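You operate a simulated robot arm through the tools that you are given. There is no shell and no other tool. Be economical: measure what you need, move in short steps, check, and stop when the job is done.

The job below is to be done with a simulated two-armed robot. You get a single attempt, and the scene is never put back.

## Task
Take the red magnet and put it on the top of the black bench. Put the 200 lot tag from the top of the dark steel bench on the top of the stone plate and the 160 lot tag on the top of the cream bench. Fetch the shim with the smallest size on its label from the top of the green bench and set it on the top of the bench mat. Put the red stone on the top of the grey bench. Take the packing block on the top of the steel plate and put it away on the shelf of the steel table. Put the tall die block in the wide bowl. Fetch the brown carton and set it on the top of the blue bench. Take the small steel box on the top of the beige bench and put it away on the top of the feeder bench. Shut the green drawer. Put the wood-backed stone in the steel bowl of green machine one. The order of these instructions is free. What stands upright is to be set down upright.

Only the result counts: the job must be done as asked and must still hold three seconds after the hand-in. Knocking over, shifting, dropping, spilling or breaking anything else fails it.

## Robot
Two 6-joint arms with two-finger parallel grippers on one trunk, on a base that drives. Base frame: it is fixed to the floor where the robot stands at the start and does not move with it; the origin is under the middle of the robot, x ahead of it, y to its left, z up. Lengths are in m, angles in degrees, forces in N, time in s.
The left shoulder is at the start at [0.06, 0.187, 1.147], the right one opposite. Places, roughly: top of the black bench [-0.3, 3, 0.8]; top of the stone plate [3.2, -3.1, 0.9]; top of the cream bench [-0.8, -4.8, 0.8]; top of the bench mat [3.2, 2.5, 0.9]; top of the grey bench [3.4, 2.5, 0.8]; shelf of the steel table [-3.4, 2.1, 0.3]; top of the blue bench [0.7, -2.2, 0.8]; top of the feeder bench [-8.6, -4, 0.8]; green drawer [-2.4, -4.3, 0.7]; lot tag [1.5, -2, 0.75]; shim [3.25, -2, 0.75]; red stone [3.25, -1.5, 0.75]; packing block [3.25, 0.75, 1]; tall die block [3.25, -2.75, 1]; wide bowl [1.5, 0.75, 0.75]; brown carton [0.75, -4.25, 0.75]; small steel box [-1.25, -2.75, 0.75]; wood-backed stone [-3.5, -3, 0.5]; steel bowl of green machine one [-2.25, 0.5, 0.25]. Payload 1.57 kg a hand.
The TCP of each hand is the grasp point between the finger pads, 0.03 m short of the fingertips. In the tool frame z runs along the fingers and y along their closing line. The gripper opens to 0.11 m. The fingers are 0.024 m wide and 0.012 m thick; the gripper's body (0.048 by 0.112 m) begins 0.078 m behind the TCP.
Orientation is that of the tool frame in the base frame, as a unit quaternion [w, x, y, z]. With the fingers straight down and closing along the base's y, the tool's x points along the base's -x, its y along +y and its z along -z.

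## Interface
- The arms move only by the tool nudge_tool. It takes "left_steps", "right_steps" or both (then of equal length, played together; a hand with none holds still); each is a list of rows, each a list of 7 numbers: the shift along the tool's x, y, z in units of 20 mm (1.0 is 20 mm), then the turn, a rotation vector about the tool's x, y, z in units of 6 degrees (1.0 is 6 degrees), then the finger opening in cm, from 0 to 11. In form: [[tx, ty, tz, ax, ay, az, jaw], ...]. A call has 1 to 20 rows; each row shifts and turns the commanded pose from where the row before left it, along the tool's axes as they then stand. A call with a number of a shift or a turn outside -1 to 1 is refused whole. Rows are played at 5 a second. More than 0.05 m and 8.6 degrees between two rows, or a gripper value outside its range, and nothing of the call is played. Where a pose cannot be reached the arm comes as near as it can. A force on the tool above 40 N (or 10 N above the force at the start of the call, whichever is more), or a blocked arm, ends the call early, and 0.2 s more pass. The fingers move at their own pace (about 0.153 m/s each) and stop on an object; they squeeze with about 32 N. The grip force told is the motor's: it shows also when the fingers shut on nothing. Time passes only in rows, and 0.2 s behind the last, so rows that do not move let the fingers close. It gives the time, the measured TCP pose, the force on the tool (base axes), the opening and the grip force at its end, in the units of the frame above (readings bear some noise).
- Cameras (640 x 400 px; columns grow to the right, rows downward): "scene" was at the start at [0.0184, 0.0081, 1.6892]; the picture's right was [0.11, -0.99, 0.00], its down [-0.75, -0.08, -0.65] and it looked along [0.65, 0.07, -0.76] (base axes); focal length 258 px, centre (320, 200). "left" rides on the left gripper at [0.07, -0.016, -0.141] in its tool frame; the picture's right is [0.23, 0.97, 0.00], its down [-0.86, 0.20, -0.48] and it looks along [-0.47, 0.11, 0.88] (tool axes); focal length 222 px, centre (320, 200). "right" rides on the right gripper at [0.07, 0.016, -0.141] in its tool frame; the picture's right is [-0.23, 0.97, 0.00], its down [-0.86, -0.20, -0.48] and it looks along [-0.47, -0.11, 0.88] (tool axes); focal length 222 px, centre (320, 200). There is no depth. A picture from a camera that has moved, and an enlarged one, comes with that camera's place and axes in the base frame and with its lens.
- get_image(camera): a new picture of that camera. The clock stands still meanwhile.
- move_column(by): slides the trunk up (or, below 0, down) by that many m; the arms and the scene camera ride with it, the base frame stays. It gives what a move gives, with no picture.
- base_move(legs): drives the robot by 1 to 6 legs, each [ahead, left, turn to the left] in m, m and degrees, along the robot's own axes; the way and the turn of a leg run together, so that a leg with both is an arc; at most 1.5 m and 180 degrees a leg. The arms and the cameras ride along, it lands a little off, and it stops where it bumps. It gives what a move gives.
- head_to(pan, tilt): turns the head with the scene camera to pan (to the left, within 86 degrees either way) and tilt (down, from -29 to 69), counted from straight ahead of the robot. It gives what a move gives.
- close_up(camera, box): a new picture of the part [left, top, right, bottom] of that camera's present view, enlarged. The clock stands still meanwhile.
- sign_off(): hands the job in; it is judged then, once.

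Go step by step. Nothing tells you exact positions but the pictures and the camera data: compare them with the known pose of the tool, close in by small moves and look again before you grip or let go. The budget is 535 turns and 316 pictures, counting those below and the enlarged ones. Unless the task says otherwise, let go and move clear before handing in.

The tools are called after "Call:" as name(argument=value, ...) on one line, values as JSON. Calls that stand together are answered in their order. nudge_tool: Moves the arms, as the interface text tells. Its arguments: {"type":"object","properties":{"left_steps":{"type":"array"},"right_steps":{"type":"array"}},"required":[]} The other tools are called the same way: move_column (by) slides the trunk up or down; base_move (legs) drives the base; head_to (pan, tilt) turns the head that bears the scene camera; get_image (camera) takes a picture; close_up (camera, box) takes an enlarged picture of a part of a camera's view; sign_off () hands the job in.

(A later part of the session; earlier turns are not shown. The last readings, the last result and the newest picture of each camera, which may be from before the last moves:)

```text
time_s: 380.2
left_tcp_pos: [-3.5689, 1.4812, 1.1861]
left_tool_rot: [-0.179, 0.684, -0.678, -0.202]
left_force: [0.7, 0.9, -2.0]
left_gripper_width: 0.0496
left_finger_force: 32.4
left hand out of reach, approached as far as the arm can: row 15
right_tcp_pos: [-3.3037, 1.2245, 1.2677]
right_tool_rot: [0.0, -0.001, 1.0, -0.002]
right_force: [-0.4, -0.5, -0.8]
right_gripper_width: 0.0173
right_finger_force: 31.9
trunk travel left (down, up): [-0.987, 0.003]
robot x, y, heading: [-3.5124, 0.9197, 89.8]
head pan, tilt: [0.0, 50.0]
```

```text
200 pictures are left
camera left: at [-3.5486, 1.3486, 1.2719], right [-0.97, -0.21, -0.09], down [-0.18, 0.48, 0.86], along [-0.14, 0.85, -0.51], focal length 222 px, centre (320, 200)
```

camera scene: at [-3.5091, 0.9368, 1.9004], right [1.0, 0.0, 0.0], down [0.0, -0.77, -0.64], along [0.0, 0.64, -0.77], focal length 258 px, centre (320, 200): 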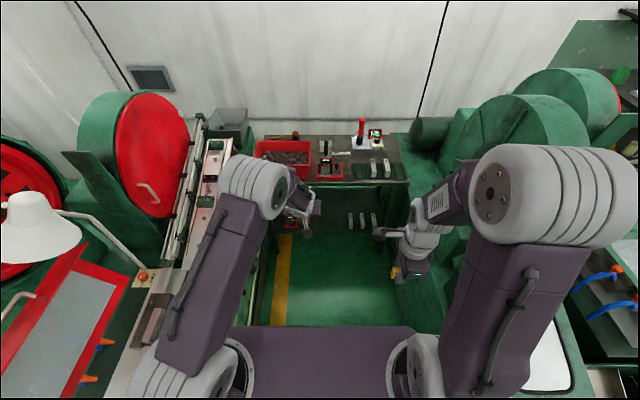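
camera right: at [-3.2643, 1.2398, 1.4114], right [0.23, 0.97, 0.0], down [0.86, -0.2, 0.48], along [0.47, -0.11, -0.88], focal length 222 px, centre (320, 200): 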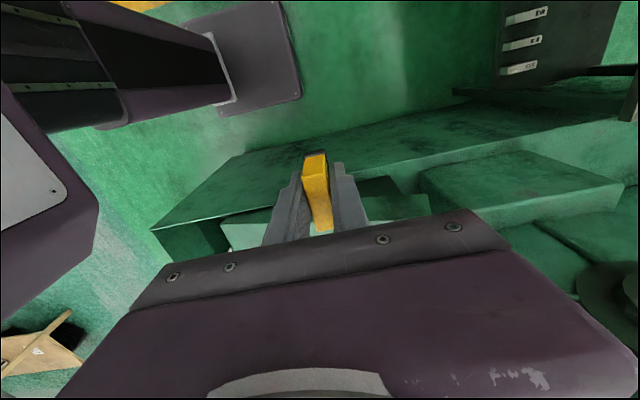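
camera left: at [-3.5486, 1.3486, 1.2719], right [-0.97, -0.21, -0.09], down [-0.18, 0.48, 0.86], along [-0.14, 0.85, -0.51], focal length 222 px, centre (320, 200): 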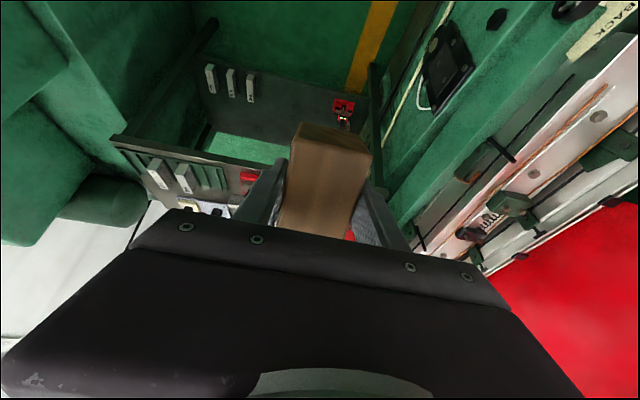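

Call:
move_column(by=-0.4)

Call:
get_image(camera="scene")

Call:
get_image(camera="right")

```text
time_s: 384.1
left_tcp_pos: [-3.5701, 1.4806, 0.7874]
left_tool_rot: [-0.178, 0.684, -0.678, -0.202]
left_force: [-0.3, 0.2, -2.3]
left_gripper_width: 0.0496
left_finger_force: 31.6
right_tcp_pos: [-3.3041, 1.2236, 0.8689]
right_tool_rot: [-0.001, -0.002, 1.0, -0.002]
right_force: [1.2, -0.1, -1.8]
right_gripper_width: 0.0171
right_finger_force: 32.7
trunk travel left (down, up): [-0.587, 0.403]
robot x, y, heading: [-3.5099, 0.9198, 89.9]
head pan, tilt: [0.0, 50.0]
```

```text
199 pictures are left
camera scene: at [-3.5093, 0.9365, 1.5004], right [1.0, 0.0, 0.0], down [0.0, -0.77, -0.64], along [0.0, 0.64, -0.77], focal length 258 px, centre (320, 200)
```

scene: 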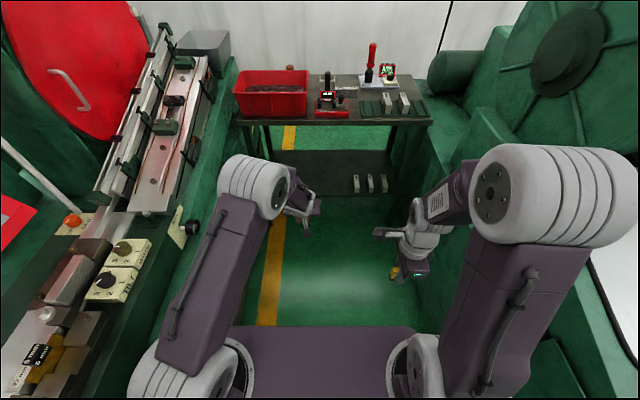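

```text
198 pictures are left
camera right: at [-3.3746, 1.2393, 1.0114], right [0.23, 0.97, 0.0], down [0.86, -0.2, 0.48], along [0.47, -0.11, -0.88], focal length 222 px, centre (320, 200)
```

right: 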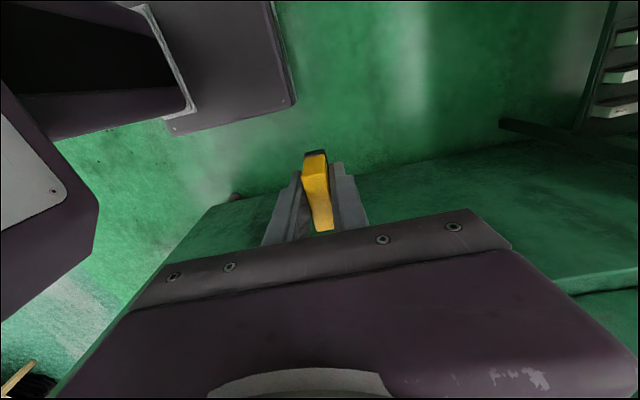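

Clearances look fine. Lower further.

Call:
move_column(by=-0.36)

Call:
get_image(camera="scene")

Call:
get_image(camera="left")

```text
time_s: 387.6
left_tcp_pos: [-3.5693, 1.4814, 0.4285]
left_tool_rot: [-0.179, 0.684, -0.678, -0.202]
left_force: [0.2, 0.9, -2.6]
left_gripper_width: 0.0498
left_finger_force: 32.1
right_tcp_pos: [-3.3049, 1.2233, 0.5088]
right_tool_rot: [0.0, -0.001, 1.0, -0.001]
right_force: [0.0, -0.5, -2.1]
right_gripper_width: 0.0173
right_finger_force: 32.0
trunk travel left (down, up): [-0.227, 0.763]
robot x, y, heading: [-3.511, 0.9161, 90.3]
head pan, tilt: [0.0, 50.0]
```

```text
197 pictures are left
camera scene: at [-3.5093, 0.9364, 1.1404], right [1.0, 0.0, 0.0], down [0.0, -0.77, -0.64], along [0.0, 0.64, -0.77], focal length 258 px, centre (320, 200)
```

scene: 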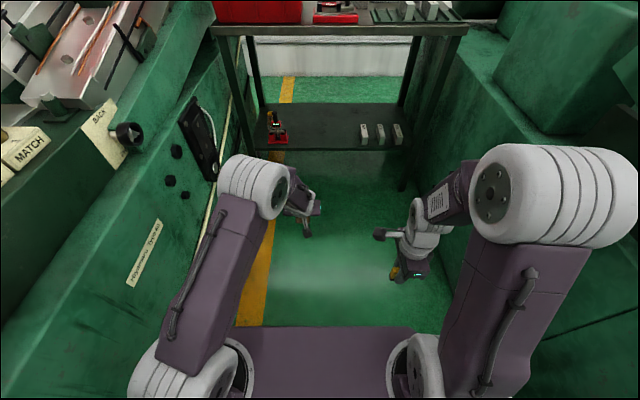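

```text
196 pictures are left
camera left: at [-3.549, 1.3486, 0.512], right [-0.97, -0.21, -0.09], down [-0.18, 0.48, 0.86], along [-0.14, 0.85, -0.51], focal length 222 px, centre (320, 200)
```

left: 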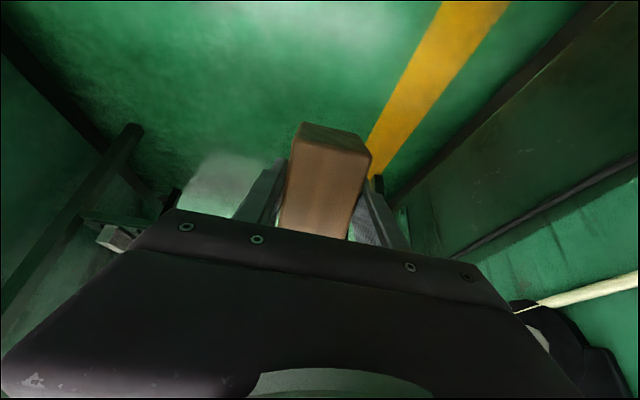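

The shelf is clearly visible: z≈0.3, front y≈1.97, free between x −3.68 and −3.35. Extend the left hand farther forward so the elbow stays clear of the table edge.

Call:
nudge_tool(left_steps=[[-0.857, 0, 0.515, 0, 0, 0, 2], [-0.857, 0, 0.515, 0, 0, 0, 2], [-0.857, 0, 0.515, 0, 0, 0, 2], [-0.857, 0, 0.515, 0, 0, 0, 2]])

Call:
get_image(camera="scene")

```text
time_s: 388.6
left_tcp_pos: [-3.5713, 1.5616, 0.4279]
left_tool_rot: [-0.179, 0.683, -0.678, -0.202]
left_force: [0.8, 1.5, -2.2]
left_gripper_width: 0.0496
left_finger_force: 32.0
right_tcp_pos: [-3.3039, 1.224, 0.5089]
right_tool_rot: [0.0, -0.001, 1.0, -0.001]
right_force: [-0.6, -0.6, -1.9]
right_gripper_width: 0.0173
right_finger_force: 32.0
trunk travel left (down, up): [-0.227, 0.763]
robot x, y, heading: [-3.5105, 0.9194, 90.4]
head pan, tilt: [0.0, 50.0]
```

```text
195 pictures are left
camera scene: at [-3.5094, 0.9366, 1.1404], right [1.0, 0.0, 0.0], down [0.0, -0.77, -0.64], along [0.0, 0.64, -0.77], focal length 258 px, centre (320, 200)
```

scene: 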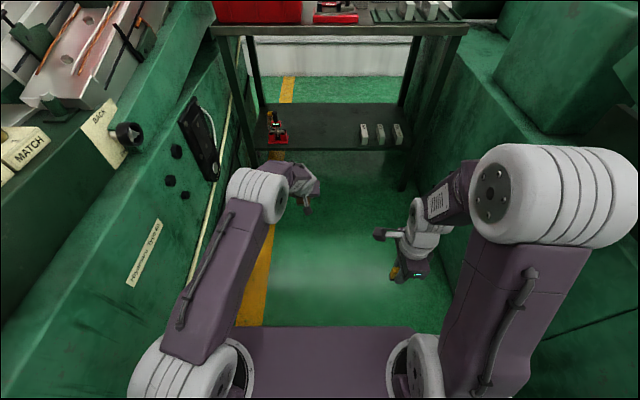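

Call:
nudge_tool(left_steps=[[-0.857, 0, 0.515, 0, 0, 0, 2], [-0.857, 0, 0.515, 0, 0, 0, 2], [-0.857, 0, 0.515, 0, 0, 0, 2], [-0.857, 0, 0.515, 0, 0, 0, 2]])

Call:
get_image(camera="scene")

```text
time_s: 389.6
left_tcp_pos: [-3.5717, 1.6265, 0.4257]
left_tool_rot: [-0.178, 0.684, -0.678, -0.201]
left_force: [-0.2, -0.4, -1.5]
left_gripper_width: 0.0496
left_finger_force: 32.1
left hand out of reach, approached as far as the arm can: row 4
right_tcp_pos: [-3.304, 1.2234, 0.5095]
right_tool_rot: [0.0, -0.001, 1.0, -0.002]
right_force: [-0.3, -1.0, -1.6]
right_gripper_width: 0.0175
right_finger_force: 32.1
trunk travel left (down, up): [-0.227, 0.763]
robot x, y, heading: [-3.5116, 0.9198, 90.1]
head pan, tilt: [0.0, 50.0]
```

```text
194 pictures are left
camera scene: at [-3.5093, 0.9366, 1.1404], right [1.0, 0.0, 0.0], down [0.0, -0.77, -0.64], along [0.0, 0.64, -0.77], focal length 258 px, centre (320, 200)
```

scene: 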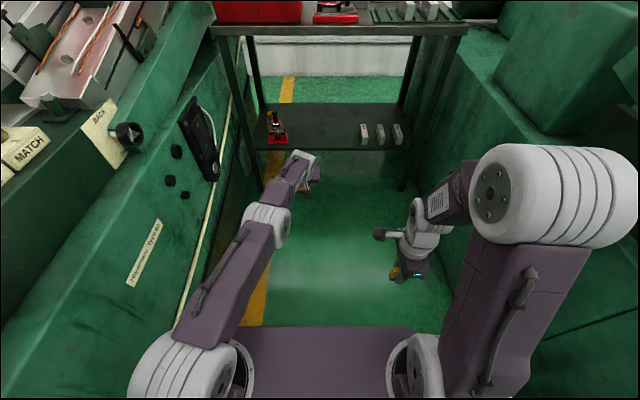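

Arm now nearly straight and low. Drive forward so the block goes over the shelf.

Call:
base_move(legs=[[0.3, 0, 0]])

Call:
get_image(camera="left")

Call:
get_image(camera="scene")

```text
time_s: 391.6
left_tcp_pos: [-3.5742, 1.9258, 0.4279]
left_tool_rot: [-0.178, 0.685, -0.677, -0.202]
left_force: [0.5, -0.8, -2.4]
left_gripper_width: 0.0493
left_finger_force: 32.7
right_tcp_pos: [-3.3054, 1.5242, 0.5088]
right_tool_rot: [0.0, -0.002, 1.0, -0.001]
right_force: [-0.2, -0.6, -1.4]
right_gripper_width: 0.0174
right_finger_force: 31.8
trunk travel left (down, up): [-0.227, 0.763]
robot x, y, heading: [-3.5102, 1.221, 90.3]
head pan, tilt: [0.0, 50.0]
```

```text
193 pictures are left
camera left: at [-3.5527, 1.7927, 0.5126], right [-0.97, -0.21, -0.09], down [-0.18, 0.48, 0.86], along [-0.14, 0.85, -0.51], focal length 222 px, centre (320, 200)
```

left: 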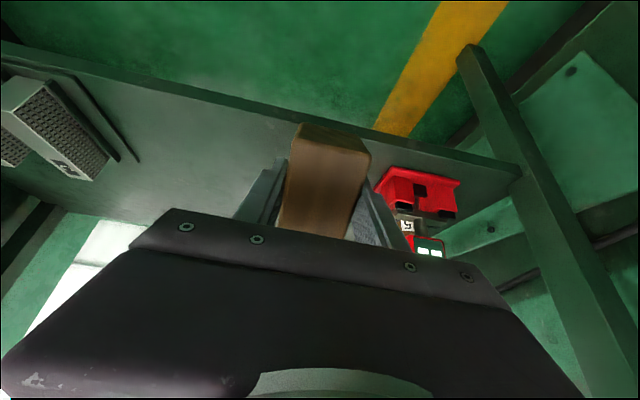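

```text
192 pictures are left
camera scene: at [-3.5098, 1.2368, 1.1403], right [1.0, 0.0, 0.0], down [0.0, -0.77, -0.64], along [0.0, 0.64, -0.77], focal length 258 px, centre (320, 200)
```

scene: 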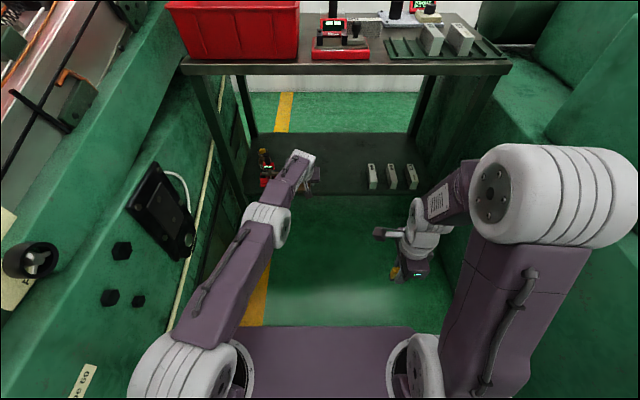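

Shift the hand a bit to the right, away from the red device.

Call:
nudge_tool(left_steps=[[0.43, -0.8, -0.26, 0, 0, 0, 2], [0, -0.8, 0, 0, 0, 0, 2]])

Call:
base_move(legs=[[0, -0.035, 0]])

Call:
base_move(legs=[[0.16, 0, 0]])

Call:
get_image(camera="left")

Call:
get_image(camera="scene")

```text
time_s: 392.2
left_tcp_pos: [-3.5409, 1.9164, 0.4269]
left_tool_rot: [-0.178, 0.684, -0.677, -0.202]
left_force: [0.3, 0.2, -1.4]
left_gripper_width: 0.0499
left_finger_force: 32.4
right_tcp_pos: [-3.3041, 1.5233, 0.5086]
right_tool_rot: [0.0, -0.002, 1.0, -0.002]
right_force: [-0.1, 0.0, -1.7]
right_gripper_width: 0.0176
right_finger_force: 31.7
trunk travel left (down, up): [-0.227, 0.763]
robot x, y, heading: [-3.5074, 1.2166, 90.1]
head pan, tilt: [0.0, 50.0]
```

```text
time_s: 393.1
left_tcp_pos: [-3.5059, 1.9165, 0.4265]
left_tool_rot: [-0.178, 0.684, -0.678, -0.202]
left_force: [0.0, 0.2, -2.7]
left_gripper_width: 0.0498
left_finger_force: 32.1
right_tcp_pos: [-3.2694, 1.5232, 0.5087]
right_tool_rot: [0.001, -0.001, 1.0, -0.002]
right_force: [-0.7, 0.2, -0.3]
right_gripper_width: 0.0175
right_finger_force: 31.8
trunk travel left (down, up): [-0.227, 0.763]
robot x, y, heading: [-3.4726, 1.2206, 89.9]
head pan, tilt: [0.0, 50.0]
```

```text
time_s: 394.5
left_tcp_pos: [-3.5064, 2.0753, 0.4263]
left_tool_rot: [-0.178, 0.685, -0.677, -0.202]
left_force: [0.2, 0.1, -1.7]
left_gripper_width: 0.0496
left_finger_force: 31.5
right_tcp_pos: [-3.2695, 1.684, 0.5083]
right_tool_rot: [0.0, -0.002, 1.0, -0.003]
right_force: [-0.4, 0.5, -1.6]
right_gripper_width: 0.0174
right_finger_force: 32.0
trunk travel left (down, up): [-0.227, 0.763]
robot x, y, heading: [-3.4743, 1.3816, 90.2]
head pan, tilt: [0.0, 50.0]
```

```text
191 pictures are left
camera left: at [-3.486, 1.9435, 0.5109], right [-0.97, -0.21, -0.09], down [-0.18, 0.48, 0.86], along [-0.14, 0.85, -0.51], focal length 222 px, centre (320, 200)
```

left: 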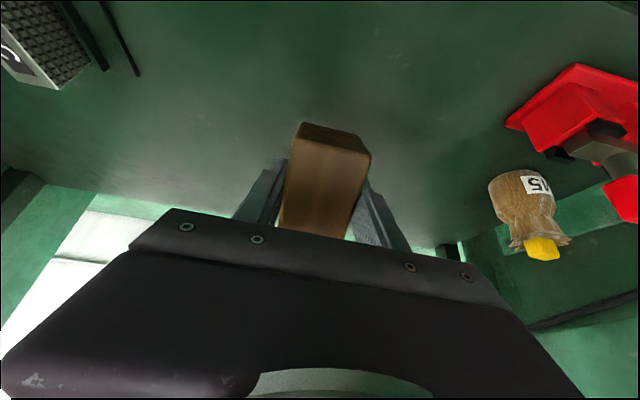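

```text
190 pictures are left
camera scene: at [-3.4748, 1.3972, 1.1403], right [1.0, 0.0, 0.0], down [0.0, -0.77, -0.64], along [0.0, 0.64, -0.77], focal length 258 px, centre (320, 200)
```

scene: 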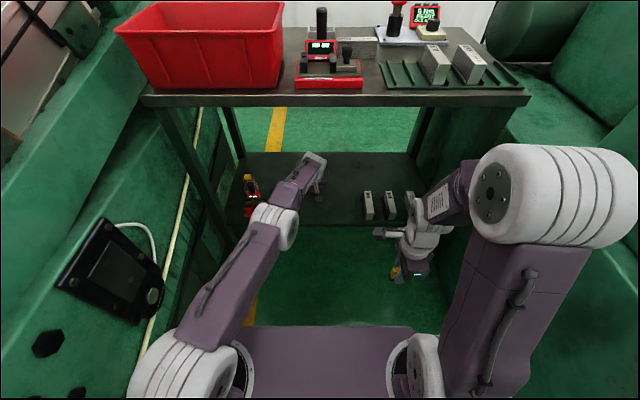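

Block is over the shelf. Lower with the trunk.

Call:
move_column(by=-0.05)

Call:
close_up(camera="left", box=[200, 80, 440, 250])

Call:
move_column(by=-0.008)

Call:
move_column(by=-0.008)

```text
time_s: 395.4
left_tcp_pos: [-3.5073, 2.0768, 0.3788]
left_tool_rot: [-0.182, 0.684, -0.676, -0.205]
left_force: [-0.8, 2.8, 10.0]
left_gripper_width: 0.05
left_finger_force: 31.7
right_tcp_pos: [-3.269, 1.6836, 0.4604]
right_tool_rot: [0.0, -0.002, 1.0, -0.001]
right_force: [-0.7, 0.3, -1.6]
right_gripper_width: 0.0172
right_finger_force: 32.6
trunk travel left (down, up): [-0.177, 0.813]
robot x, y, heading: [-3.4787, 1.3832, 90.2]
head pan, tilt: [0.0, 50.0]
```

```text
2.35 times, centred on (320, 165) of left
camera zoom: at [-3.4859, 1.9436, 0.4636], right [-0.97, -0.21, -0.09], down [-0.18, 0.47, 0.86], along [-0.14, 0.85, -0.5], focal length 523 px, centre (320, 282)
```

zoom: 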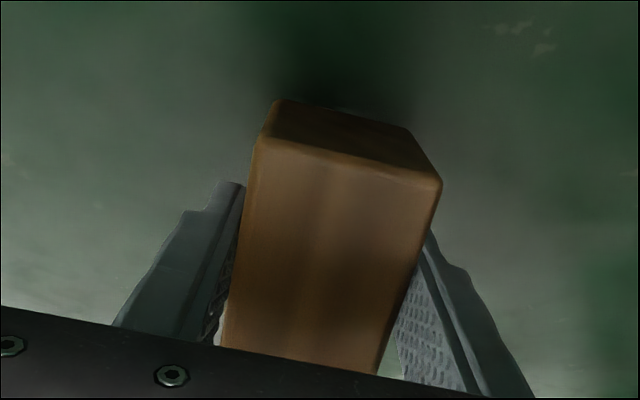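

```text
time_s: 396.0
left_tcp_pos: [-3.5064, 2.0766, 0.3739]
left_tool_rot: [-0.182, 0.684, -0.676, -0.206]
left_force: [-3.9, 7.8, 26.5]
left_gripper_width: 0.0496
left_finger_force: 31.9
right_tcp_pos: [-3.2698, 1.6817, 0.4528]
right_tool_rot: [0.001, -0.002, 1.0, 0.001]
right_force: [-0.6, 0.2, -1.1]
right_gripper_width: 0.0174
right_finger_force: 31.9
trunk travel left (down, up): [-0.169, 0.821]
robot x, y, heading: [-3.4754, 1.3811, 90.1]
head pan, tilt: [0.0, 50.0]
```

```text
time_s: 396.6
left_tcp_pos: [-3.5076, 2.0746, 0.3594]
left_tool_rot: [-0.177, 0.685, -0.677, -0.202]
left_force: [-0.4, -1.7, 12.1]
left_gripper_width: 0.0499
left_finger_force: 32.2
right_tcp_pos: [-3.27, 1.6837, 0.4433]
right_tool_rot: [0.001, -0.001, 1.0, -0.001]
right_force: [0.6, -0.7, -1.4]
right_gripper_width: 0.0176
right_finger_force: 32.4
trunk travel left (down, up): [-0.161, 0.829]
robot x, y, heading: [-3.4753, 1.3802, 90.1]
head pan, tilt: [0.0, 50.0]
```

The block is pivoting flat in the grip. Continue a bit.

Call:
move_column(by=-0.008)

Call:
close_up(camera="left", box=[200, 80, 440, 250])

```text
time_s: 397.1
left_tcp_pos: [-3.5077, 2.0772, 0.356]
left_tool_rot: [-0.182, 0.684, -0.676, -0.204]
left_force: [-0.6, 0.5, 23.8]
left_gripper_width: 0.0497
left_finger_force: 32.6
right_tcp_pos: [-3.2699, 1.682, 0.4357]
right_tool_rot: [0.0, -0.001, 1.0, 0.0]
right_force: [0.3, 0.6, -1.6]
right_gripper_width: 0.0173
right_finger_force: 32.5
trunk travel left (down, up): [-0.153, 0.837]
robot x, y, heading: [-3.4769, 1.3777, 90.2]
head pan, tilt: [0.0, 50.0]
```

```text
2.35 times, centred on (320, 165) of left
camera zoom: at [-3.4858, 1.9427, 0.4406], right [-0.97, -0.21, -0.09], down [-0.18, 0.47, 0.86], along [-0.14, 0.86, -0.5], focal length 523 px, centre (320, 282)
```

zoom: 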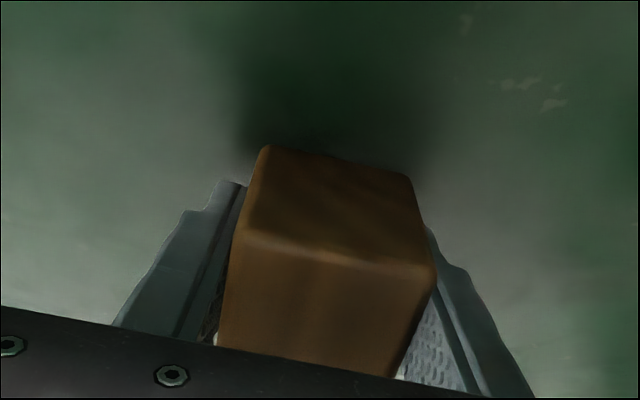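

Nearly flat. Open, then withdraw backwards.

Call:
nudge_tool(left_steps=[[0, 0, 0, 0, 0, 0, 7.5], [0, 0, 0, 0, 0, 0, 7.5], [0, 0, 0, 0, 0, 0, 7.5]])

Call:
get_image(camera="left")

```text
time_s: 397.9
left_tcp_pos: [-3.5073, 2.0758, 0.3523]
left_tool_rot: [-0.178, 0.685, -0.677, -0.203]
left_force: [-8.1, -6.7, 11.8]
left_gripper_width: 0.0684
left_finger_force: 0.0
right_tcp_pos: [-3.2707, 1.6837, 0.4359]
right_tool_rot: [0.0, -0.002, 1.0, -0.001]
right_force: [-0.1, 0.7, -1.0]
right_gripper_width: 0.0172
right_finger_force: 32.0
trunk travel left (down, up): [-0.153, 0.837]
robot x, y, heading: [-3.4732, 1.3808, 90.1]
head pan, tilt: [0.0, 50.0]
```

```text
187 pictures are left
camera left: at [-3.486, 1.9423, 0.4378], right [-0.97, -0.21, -0.09], down [-0.18, 0.48, 0.86], along [-0.14, 0.85, -0.5], focal length 222 px, centre (320, 200)
```

left: 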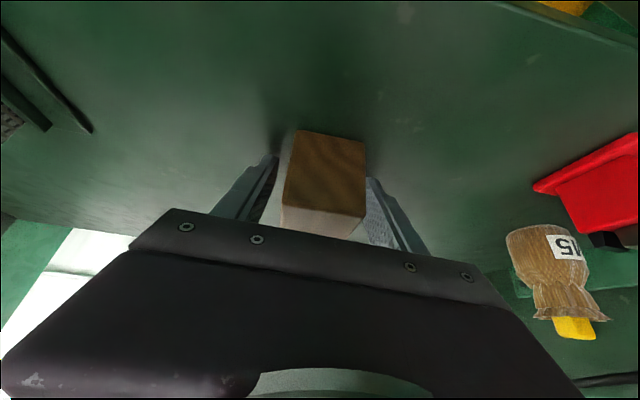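

Call:
move_column(by=0.012)

Call:
nudge_tool(left_steps=[[0, 0, 0, 0, 0, 0, 8], [0, 0, 0, 0, 0, 0, 8]])

Call:
get_image(camera="left")

```text
time_s: 398.5
left_tcp_pos: [-3.5058, 2.0748, 0.3632]
left_tool_rot: [-0.179, 0.684, -0.678, -0.201]
left_force: [-0.2, 0.1, 0.0]
left_gripper_width: 0.0746
left_finger_force: 0.1
right_tcp_pos: [-3.2713, 1.6837, 0.446]
right_tool_rot: [0.0, -0.002, 1.0, -0.002]
right_force: [-0.3, 0.2, -0.6]
right_gripper_width: 0.0173
right_finger_force: 31.8
trunk travel left (down, up): [-0.165, 0.825]
robot x, y, heading: [-3.4782, 1.3784, 90.2]
head pan, tilt: [0.0, 50.0]
```

```text
time_s: 399.1
left_tcp_pos: [-3.5071, 2.076, 0.3638]
left_tool_rot: [-0.178, 0.685, -0.677, -0.203]
left_force: [-0.1, 0.4, 0.4]
left_gripper_width: 0.0801
left_finger_force: 0.0
right_tcp_pos: [-3.2697, 1.6835, 0.4469]
right_tool_rot: [0.0, -0.002, 1.0, -0.001]
right_force: [0.6, 0.3, -1.4]
right_gripper_width: 0.0173
right_finger_force: 32.0
trunk travel left (down, up): [-0.165, 0.825]
robot x, y, heading: [-3.4727, 1.3774, 90.2]
head pan, tilt: [0.0, 50.0]
```

```text
186 pictures are left
camera left: at [-3.486, 1.9432, 0.4493], right [-0.97, -0.21, -0.09], down [-0.18, 0.48, 0.86], along [-0.14, 0.85, -0.51], focal length 222 px, centre (320, 200)
```

left: 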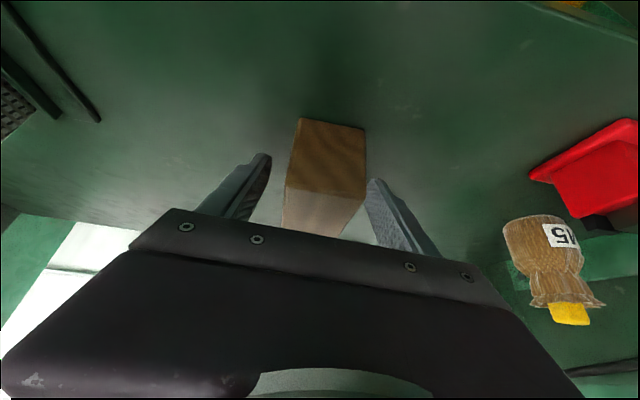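

Block is free and rests on the shelf. Withdraw straight back and look.

Call:
base_move(legs=[[-0.4, 0, 0]])

Call:
close_up(camera="scene", box=[220, 80, 440, 220])

Call:
get_image(camera="left")

```text
time_s: 401.6
left_tcp_pos: [-3.5061, 1.6763, 0.364]
left_tool_rot: [-0.178, 0.685, -0.677, -0.202]
left_force: [0.4, 0.6, -0.4]
left_gripper_width: 0.0798
left_finger_force: 0.0
right_tcp_pos: [-3.2687, 1.2839, 0.4474]
right_tool_rot: [0.0, -0.002, 1.0, -0.002]
right_force: [0.3, -0.6, -1.4]
right_gripper_width: 0.0171
right_finger_force: 32.1
trunk travel left (down, up): [-0.165, 0.825]
robot x, y, heading: [-3.4741, 0.9801, 89.9]
head pan, tilt: [0.0, 50.0]
```

```text
2.86 times, centred on (330, 150) of scene
camera zoom: at [-3.4735, 0.9964, 1.0784], right [1.0, 0.0, 0.0], down [0.0, -0.77, -0.64], along [0.0, 0.64, -0.77], focal length 738 px, centre (291, 343)
```

zoom: 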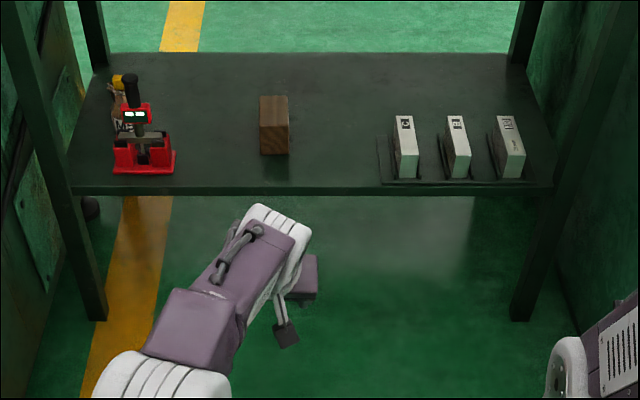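

```text
184 pictures are left
camera left: at [-3.4849, 1.5432, 0.4494], right [-0.97, -0.21, -0.09], down [-0.18, 0.48, 0.86], along [-0.14, 0.85, -0.51], focal length 222 px, centre (320, 200)
```

left: 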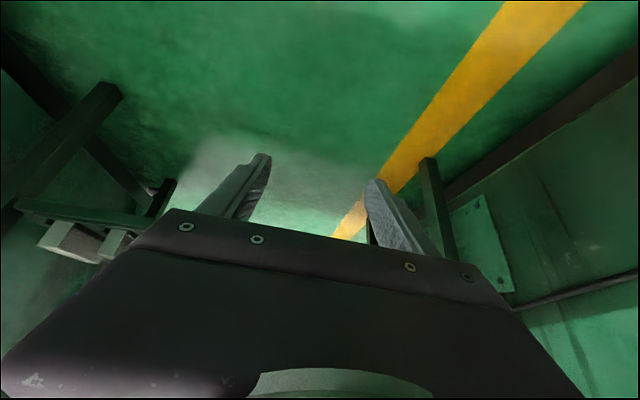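

Packing block rests properly on the shelf. Now raise the trunk, straighten the left hand, and back out of the corridor.

Call:
move_column(by=0.4)

Call:
move_column(by=0.4)

Call:
nudge_tool(left_steps=[[0.857, 0, -0.515, 0, 0, 0, 8], [0.857, 0, -0.515, 0, 0, 0, 8], [0.857, 0, -0.515, 0, 0, 0, 8], [0.857, 0, -0.515, 0, 0, 0, 8], [0.857, 0, -0.515, 0, 0, 0, 8], [0.857, 0, -0.515, 0, 0, 0, 8], [0.857, 0, -0.515, 0, 0, 0, 8], [0.857, 0, -0.515, 0, 0, 0, 8], [0, 0, 0, 0, 1, 0, 8], [0, 0, 0, 0, 1, 0, 8], [0, 0, 0, 0, 1, 0, 8], [0, 0, 0, 0, 1, 0, 8], [0, 0, 0, 0, 1, 0, 8], [0, 0.8, 0, 0, 0.2, 0, 8], [0, 0.8, 0, 0, 0, 0, 8], [0, 0.8, 0, 0, 0, 0, 8], [0, 0.8, 0, 0, 0, 0, 8], [0, 0.8, 0, 0, 0, 0, 8]])

Call:
base_move(legs=[[-1.5, 0, 0], [0, 0, 90], [0, 0, 90]])

Call:
head_to(pan=0, tilt=30)

Call:
get_image(camera="scene")

```text
time_s: 405.4
left_tcp_pos: [-3.5057, 1.6762, 0.7653]
left_tool_rot: [-0.178, 0.685, -0.677, -0.202]
left_force: [0.9, 0.7, 0.0]
left_gripper_width: 0.08
left_finger_force: 0.1
right_tcp_pos: [-3.2699, 1.285, 0.8464]
right_tool_rot: [-0.001, -0.003, 1.0, -0.002]
right_force: [-0.1, -0.1, -2.2]
right_gripper_width: 0.0174
right_finger_force: 31.9
trunk travel left (down, up): [-0.565, 0.425]
robot x, y, heading: [-3.4725, 0.9774, 90.5]
head pan, tilt: [0.0, 50.0]
```

```text
time_s: 409.3
left_tcp_pos: [-3.5057, 1.6764, 1.1645]
left_tool_rot: [-0.179, 0.684, -0.677, -0.203]
left_force: [0.3, -0.2, 0.4]
left_gripper_width: 0.08
left_finger_force: 0.2
right_tcp_pos: [-3.2682, 1.2848, 1.2469]
right_tool_rot: [0.0, -0.003, 1.0, -0.002]
right_force: [0.1, 0.2, -0.8]
right_gripper_width: 0.0173
right_finger_force: 31.9
trunk travel left (down, up): [-0.965, 0.025]
robot x, y, heading: [-3.4721, 0.9816, 90.4]
head pan, tilt: [0.0, 50.0]
```

```text
time_s: 413.1
left_tcp_pos: [-3.5839, 1.5143, 1.1656]
left_tool_rot: [0.01, 0.714, -0.7, -0.01]
left_force: [0.0, 0.1, 0.0]
left_gripper_width: 0.0798
left_finger_force: 0.2
right_tcp_pos: [-3.2688, 1.2836, 1.2478]
right_tool_rot: [0.001, -0.003, 1.0, -0.001]
right_force: [-0.3, -0.2, -1.7]
right_gripper_width: 0.017
right_finger_force: 32.0
trunk travel left (down, up): [-0.965, 0.025]
robot x, y, heading: [-3.4742, 0.9844, 90.2]
head pan, tilt: [0.0, 50.0]
```

```text
time_s: 428.2
left_tcp_pos: [-3.353, -1.0655, 1.1669]
left_tool_rot: [0.011, 0.699, 0.715, 0.01]
left_force: [-0.2, -0.7, -0.3]
left_gripper_width: 0.0797
left_finger_force: 0.1
right_tcp_pos: [-3.6689, -0.8365, 1.2473]
right_tool_rot: [-0.001, 1.0, 0.005, 0.001]
right_force: [-0.3, -0.7, -0.8]
right_gripper_width: 0.0175
right_finger_force: 31.6
trunk travel left (down, up): [-0.965, 0.025]
robot x, y, heading: [-3.4655, -0.5314, -89.5]
head pan, tilt: [0.0, 50.0]
```

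```text
time_s: 429.0
left_tcp_pos: [-3.3539, -1.0654, 1.1667]
left_tool_rot: [0.012, 0.698, 0.716, 0.01]
left_force: [0.2, 0.2, -0.3]
left_gripper_width: 0.0801
left_finger_force: 0.1
right_tcp_pos: [-3.6693, -0.8347, 1.2465]
right_tool_rot: [-0.002, 1.0, 0.005, 0.0]
right_force: [0.6, 0.1, -0.4]
right_gripper_width: 0.0173
right_finger_force: 31.5
trunk travel left (down, up): [-0.965, 0.025]
robot x, y, heading: [-3.4623, -0.5308, -89.5]
head pan, tilt: [0.0, 30.0]
```

```text
183 pictures are left
camera scene: at [-3.4637, -0.5623, 1.9078], right [-1.0, -0.01, 0.0], down [0.0, 0.5, -0.87], along [0.01, -0.87, -0.5], focal length 258 px, centre (320, 200)
```

scene: 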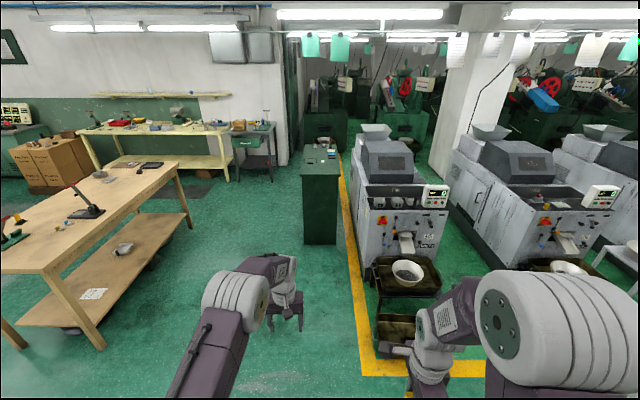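

Call:
close_up(camera="scene", box=[270, 130, 390, 260])

Call:
close_up(camera="scene", box=[340, 170, 460, 320])

Call:
close_up(camera="scene", box=[60, 80, 300, 220])

```text
3.08 times, centred on (330, 195) of scene
camera zoom: at [-3.4637, -0.5623, 1.9078], right [-1.0, -0.01, 0.0], down [0.0, 0.5, -0.87], along [0.01, -0.87, -0.5], focal length 795 px, centre (289, 215)
```

zoom: 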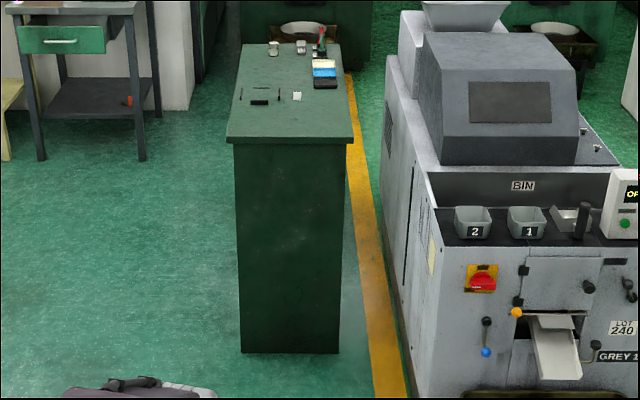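

```text
2.67 times, centred on (400, 245) of scene
camera zoom: at [-3.4637, -0.5623, 1.9078], right [-1.0, -0.01, 0.0], down [0.0, 0.5, -0.87], along [0.01, -0.87, -0.5], focal length 689 px, centre (107, 80)
```

zoom: 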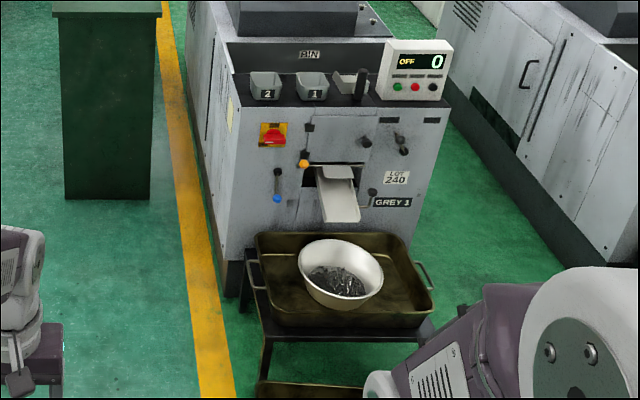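

```text
2.67 times, centred on (180, 150) of scene
camera zoom: at [-3.4637, -0.5623, 1.9078], right [-1.0, -0.01, 0.0], down [0.0, 0.5, -0.87], along [0.01, -0.87, -0.5], focal length 689 px, centre (693, 333)
```

zoom: 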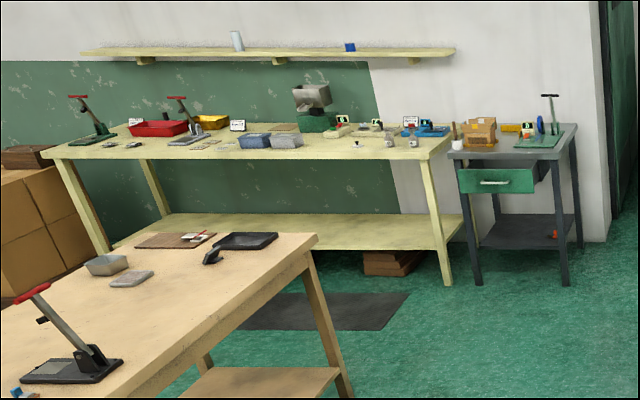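

The dark green locker must have an open side. Drive around to its +x side and look.

Call:
base_move(legs=[[0, 0.85, -0.5], [1.3, 0, 0], [1.2, 0, 0]])

Call:
head_to(pan=-75, tilt=45)

Call:
get_image(camera="scene")

Call:
head_to(pan=75, tilt=35)

Call:
get_image(camera="scene")

```text
time_s: 445.2
left_tcp_pos: [-2.528, -3.545, 1.1667]
left_tool_rot: [0.011, 0.705, 0.709, 0.01]
left_force: [0.8, 0.7, -0.2]
left_gripper_width: 0.08
left_finger_force: 0.2
right_tcp_pos: [-2.8389, -3.31, 1.2462]
right_tool_rot: [-0.001, 1.0, -0.004, 0.0]
right_force: [0.0, 0.1, -1.3]
right_gripper_width: 0.0172
right_finger_force: 32.1
trunk travel left (down, up): [-0.965, 0.025]
robot x, y, heading: [-2.6285, -3.0127, -90.5]
head pan, tilt: [0.0, 30.0]
```

```text
time_s: 446.7
left_tcp_pos: [-2.5281, -3.5463, 1.1668]
left_tool_rot: [0.01, 0.705, 0.709, 0.01]
left_force: [0.4, 0.9, -0.8]
left_gripper_width: 0.0797
left_finger_force: 0.1
right_tcp_pos: [-2.839, -3.3106, 1.2477]
right_tool_rot: [-0.002, 1.0, -0.004, 0.0]
right_force: [-0.1, -0.1, -1.3]
right_gripper_width: 0.017
right_finger_force: 31.5
trunk travel left (down, up): [-0.965, 0.025]
robot x, y, heading: [-2.6273, -3.0075, -90.8]
head pan, tilt: [-75.0, 45.0]
```

```text
179 pictures are left
camera scene: at [-2.7059, -2.9714, 1.8853], right [-0.25, 0.97, 0.0], down [0.68, 0.18, -0.71], along [-0.68, -0.18, -0.71], focal length 258 px, centre (320, 200)
```

scene: 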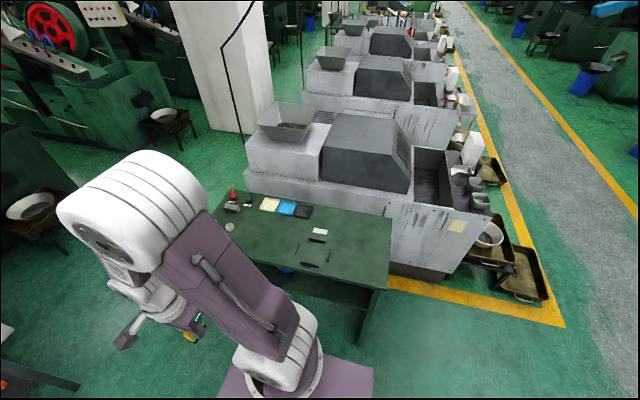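

```text
time_s: 449.1
left_tcp_pos: [-2.5268, -3.5474, 1.1676]
left_tool_rot: [0.01, 0.705, 0.709, 0.01]
left_force: [0.4, -0.5, 0.1]
left_gripper_width: 0.08
left_finger_force: 0.2
right_tcp_pos: [-2.8389, -3.3121, 1.2461]
right_tool_rot: [-0.002, 1.0, -0.005, 0.0]
right_force: [-0.1, 0.5, -1.8]
right_gripper_width: 0.0173
right_finger_force: 31.9
trunk travel left (down, up): [-0.965, 0.025]
robot x, y, heading: [-2.6293, -3.0091, -90.6]
head pan, tilt: [75.0, 35.0]
```

```text
178 pictures are left
camera scene: at [-2.5423, -2.9747, 1.9001], right [-0.27, -0.96, 0.0], down [-0.55, 0.15, -0.82], along [0.79, -0.22, -0.57], focal length 258 px, centre (320, 200)
```

scene: 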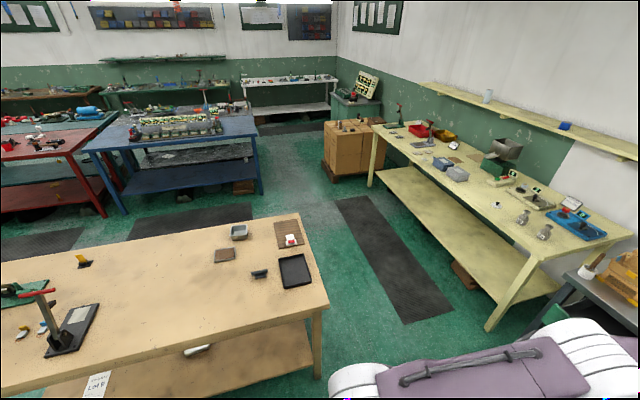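

The locker is an open desk. Turn to face it and lower the camera to look inside.

Call:
base_move(legs=[[0, 0.0, -89.5]])

Call:
move_column(by=-0.4)

Call:
head_to(pan=0, tilt=45)

Call:
get_image(camera="scene")

```text
time_s: 453.3
left_tcp_pos: [-3.1648, -3.1179, 1.1664]
left_tool_rot: [0.016, 1.0, 0.009, 0.0]
left_force: [-1.6, -0.3, 0.4]
left_gripper_width: 0.0799
left_finger_force: 0.1
right_tcp_pos: [-2.932, -2.8034, 1.2468]
right_tool_rot: [-0.002, 0.708, -0.707, 0.002]
right_force: [-0.3, -0.9, -1.6]
right_gripper_width: 0.0173
right_finger_force: 33.0
trunk travel left (down, up): [-0.965, 0.025]
robot x, y, heading: [-2.6291, -3.0077, -179.9]
head pan, tilt: [75.0, 35.0]
```

```text
time_s: 457.1
left_tcp_pos: [-3.1641, -3.1177, 0.7668]
left_tool_rot: [0.015, 1.0, 0.008, -0.001]
left_force: [-0.1, -0.2, -0.4]
left_gripper_width: 0.08
left_finger_force: 0.1
right_tcp_pos: [-2.9321, -2.8027, 0.8466]
right_tool_rot: [-0.001, 0.707, -0.707, 0.001]
right_force: [-0.4, 0.6, -1.0]
right_gripper_width: 0.0172
right_finger_force: 32.0
trunk travel left (down, up): [-0.565, 0.425]
robot x, y, heading: [-2.6288, -3.0093, -179.9]
head pan, tilt: [75.0, 35.0]
```

```text
time_s: 458.6
left_tcp_pos: [-3.1655, -3.1179, 0.766]
left_tool_rot: [0.015, 1.0, 0.009, 0.0]
left_force: [0.3, 0.3, 0.0]
left_gripper_width: 0.0801
left_finger_force: 0.2
right_tcp_pos: [-2.9322, -2.804, 0.8464]
right_tool_rot: [-0.001, 0.708, -0.706, 0.001]
right_force: [0.0, 0.1, -1.5]
right_gripper_width: 0.0172
right_finger_force: 31.6
trunk travel left (down, up): [-0.565, 0.425]
robot x, y, heading: [-2.6303, -3.0085, -180.1]
head pan, tilt: [0.0, 45.0]
```

```text
177 pictures are left
camera scene: at [-2.6492, -3.0107, 1.4853], right [0.0, 1.0, 0.0], down [0.71, 0.0, -0.71], along [-0.71, 0.0, -0.71], focal length 258 px, centre (320, 200)
```

scene: 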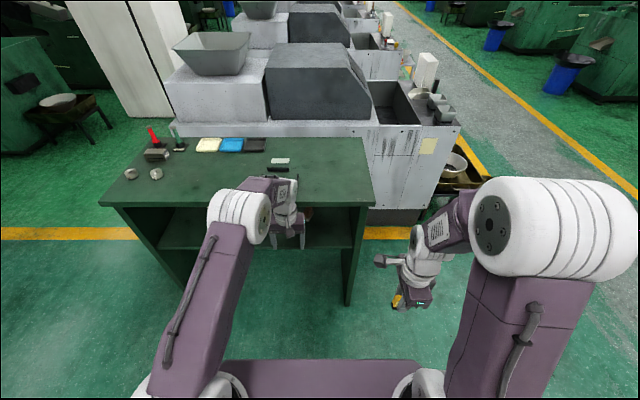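

There's a shelf under the desk top with something on it behind my left hand. Shift left and lower for a better view.

Call:
base_move(legs=[[-0.1, 0.15, 0]])

Call:
move_column(by=-0.3)

Call:
head_to(pan=-8, tilt=35)

Call:
get_image(camera="scene")

```text
time_s: 460.1
left_tcp_pos: [-3.0649, -3.2685, 0.767]
left_tool_rot: [0.015, 1.0, 0.008, 0.0]
left_force: [0.1, 0.8, 0.6]
left_gripper_width: 0.0799
left_finger_force: 0.1
right_tcp_pos: [-2.8323, -2.9547, 0.847]
right_tool_rot: [0.002, -0.707, 0.708, -0.001]
right_force: [1.2, -0.1, -1.5]
right_gripper_width: 0.0173
right_finger_force: 31.9
trunk travel left (down, up): [-0.565, 0.425]
robot x, y, heading: [-2.5253, -3.1623, 180.0]
head pan, tilt: [0.0, 45.0]
```

```text
time_s: 463.1
left_tcp_pos: [-3.0648, -3.2673, 0.4683]
left_tool_rot: [0.015, 1.0, 0.008, -0.002]
left_force: [-0.9, 0.4, 0.9]
left_gripper_width: 0.0799
left_finger_force: 0.0
right_tcp_pos: [-2.8323, -2.9547, 0.5471]
right_tool_rot: [-0.002, 0.708, -0.706, 0.001]
right_force: [0.2, 0.4, -1.6]
right_gripper_width: 0.0171
right_finger_force: 31.9
trunk travel left (down, up): [-0.265, 0.725]
robot x, y, heading: [-2.5283, -3.1612, 179.9]
head pan, tilt: [0.0, 45.0]
```

```text
time_s: 463.8
left_tcp_pos: [-3.064, -3.2674, 0.4669]
left_tool_rot: [0.016, 1.0, 0.008, 0.0]
left_force: [-0.2, 0.2, 0.5]
left_gripper_width: 0.0799
left_finger_force: 0.1
right_tcp_pos: [-2.8324, -2.954, 0.5468]
right_tool_rot: [-0.002, 0.708, -0.706, 0.001]
right_force: [0.2, 0.1, -1.3]
right_gripper_width: 0.0174
right_finger_force: 32.0
trunk travel left (down, up): [-0.265, 0.725]
robot x, y, heading: [-2.5288, -3.1614, 180.0]
head pan, tilt: [-8.0, 35.0]
```

```text
176 pictures are left
camera scene: at [-2.5552, -3.1494, 1.2], right [0.14, 0.99, 0.0], down [0.57, -0.08, -0.82], along [-0.81, 0.11, -0.57], focal length 258 px, centre (320, 200)
```

scene: 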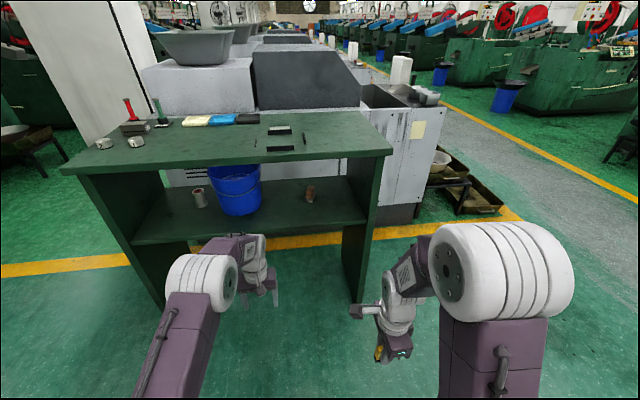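

Call:
close_up(camera="scene", box=[180, 130, 400, 260])

```text
2.91 times, centred on (290, 195) of scene
camera zoom: at [-2.5552, -3.1494, 1.2], right [0.14, 0.99, 0.0], down [0.57, -0.08, -0.82], along [-0.81, 0.11, -0.57], focal length 751 px, centre (407, 214)
```

zoom: 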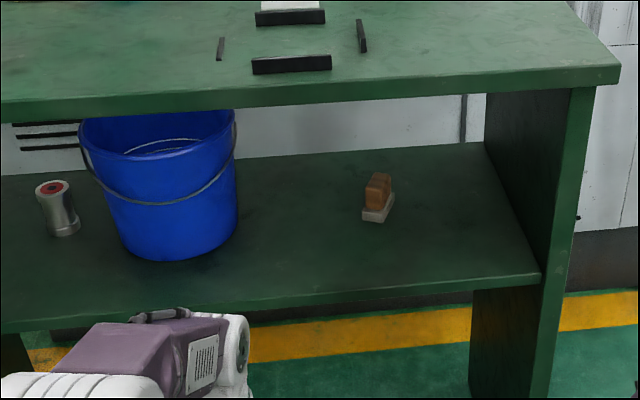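

The wood-backed stone stands on the desk's inner shelf (z≈0.57) at ≈(-3.455, -3.07). The gap is ~0.26 m so I'll reach in with the left hand tilted ~60°. Position and tilt first.

Call:
base_move(legs=[[0, -0.19, 0]])

Call:
move_column(by=0.17)

Call:
nudge_tool(left_steps=[[0.5, 0, 0, 0, -1, 0, 6], [0, 0, 0, 0, -1, 0, 6], [0, 0, 0, 0, -1, 0, 6], [0, 0, 0, 0, -1, 0, 6], [0, 0, 0, 0, -1, 0, 6], [0, 0, 0, 0, -1, 0, 6], [0, 0, 0, 0, -1, 0, 6], [0, 0, 0, 0, -1, 0, 6], [0, 0, 0, 0, -1, 0, 6], [0, 0, 0, 0, -1, 0, 6]])

Call:
get_image(camera="scene")

Call:
get_image(camera="left")

```text
time_s: 465.4
left_tcp_pos: [-3.0639, -3.0779, 0.4673]
left_tool_rot: [0.015, 1.0, 0.008, -0.001]
left_force: [0.3, 0.3, 0.1]
left_gripper_width: 0.0802
left_finger_force: 0.0
right_tcp_pos: [-2.8317, -2.7646, 0.5465]
right_tool_rot: [-0.001, 0.708, -0.706, 0.002]
right_force: [-0.6, 0.2, -0.8]
right_gripper_width: 0.0176
right_finger_force: 31.8
trunk travel left (down, up): [-0.265, 0.725]
robot x, y, heading: [-2.5279, -2.9747, 180.0]
head pan, tilt: [-8.0, 35.0]
```

```text
time_s: 467.3
left_tcp_pos: [-3.0639, -3.0789, 0.6376]
left_tool_rot: [0.016, 1.0, 0.008, 0.0]
left_force: [0.4, 0.5, 0.1]
left_gripper_width: 0.0801
left_finger_force: 0.1
right_tcp_pos: [-2.8313, -2.7651, 0.7161]
right_tool_rot: [0.001, -0.707, 0.707, -0.001]
right_force: [0.1, 0.4, -1.7]
right_gripper_width: 0.0169
right_finger_force: 32.3
trunk travel left (down, up): [-0.435, 0.555]
robot x, y, heading: [-2.5289, -2.9713, 180.2]
head pan, tilt: [-8.0, 35.0]
```

```text
time_s: 469.5
left_tcp_pos: [-3.0609, -3.0888, 0.6402]
left_tool_rot: [0.05, 0.899, -0.002, -0.435]
left_force: [0.1, -0.2, -0.1]
left_gripper_width: 0.0601
left_finger_force: 0.1
left hand out of reach, approached as far as the arm can: row 5, 6, 10
right_tcp_pos: [-2.8319, -2.7645, 0.7164]
right_tool_rot: [0.0, -0.707, 0.707, 0.0]
right_force: [0.7, -0.3, -2.3]
right_gripper_width: 0.0172
right_finger_force: 32.3
trunk travel left (down, up): [-0.435, 0.555]
robot x, y, heading: [-2.5297, -2.9732, 180.0]
head pan, tilt: [-8.0, 35.0]
```

```text
174 pictures are left
camera scene: at [-2.5553, -2.9598, 1.3701], right [0.14, 0.99, 0.0], down [0.57, -0.08, -0.82], along [-0.81, 0.11, -0.57], focal length 258 px, centre (320, 200)
```

scene: 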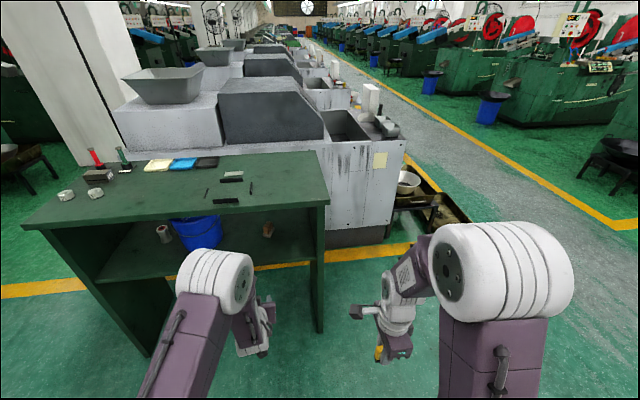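

```text
173 pictures are left
camera left: at [-2.9072, -3.0641, 0.671], right [0.18, -0.98, -0.09], down [-0.15, -0.12, 0.98], along [-0.97, -0.16, -0.17], focal length 222 px, centre (320, 200)
```

left: 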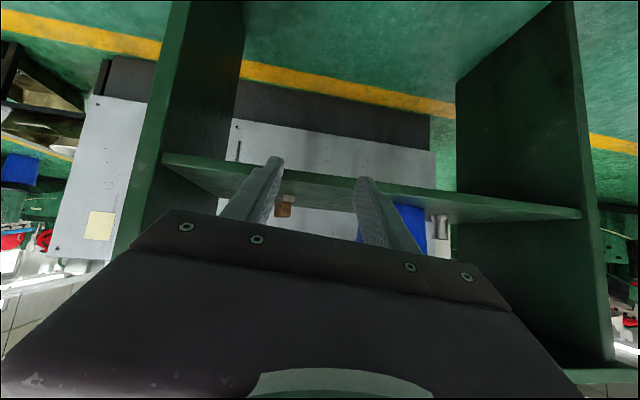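

The view is inverted but shows the stone inside at ≈(-3.455, -3.07, 0.605). Correct the roll, extend and lower slightly.

Call:
nudge_tool(left_steps=[[0, -0.5, 0, 0, 0, -0.55, 6], [0, -0.45, 0, 0, 0, -0.55, 6], [-0.616, 0, 0.788, 0, 0, 0, 6], [-0.616, 0, 0.788, 0, 0, 0, 6], [-0.616, 0, 0.788, 0, 0, 0, 6], [0.6, 0, 0.45, 0, 0, 0, 6]])

Call:
get_image(camera="left")

```text
time_s: 470.9
left_tcp_pos: [-3.1447, -3.0633, 0.6383]
left_tool_rot: [0.02, 0.897, 0.051, -0.439]
left_force: [1.1, 0.9, 0.3]
left_gripper_width: 0.06
left_finger_force: 0.1
left hand out of reach, approached as far as the arm can: row 1, 2
right_tcp_pos: [-2.8319, -2.7641, 0.7184]
right_tool_rot: [-0.002, 0.707, -0.707, 0.002]
right_force: [-0.4, -0.3, -1.5]
right_gripper_width: 0.0174
right_finger_force: 31.6
trunk travel left (down, up): [-0.435, 0.555]
robot x, y, heading: [-2.5257, -2.9703, 180.0]
head pan, tilt: [-8.0, 35.0]
```

```text
172 pictures are left
camera left: at [-2.9935, -3.03, 0.6707], right [0.25, -0.95, -0.19], down [-0.12, -0.22, 0.97], along [-0.96, -0.22, -0.17], focal length 222 px, centre (320, 200)
```

left: 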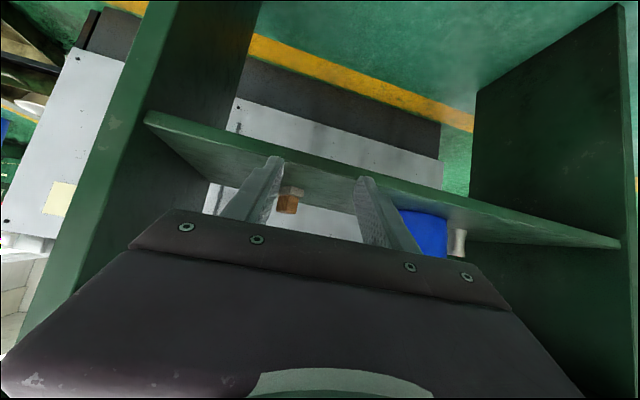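

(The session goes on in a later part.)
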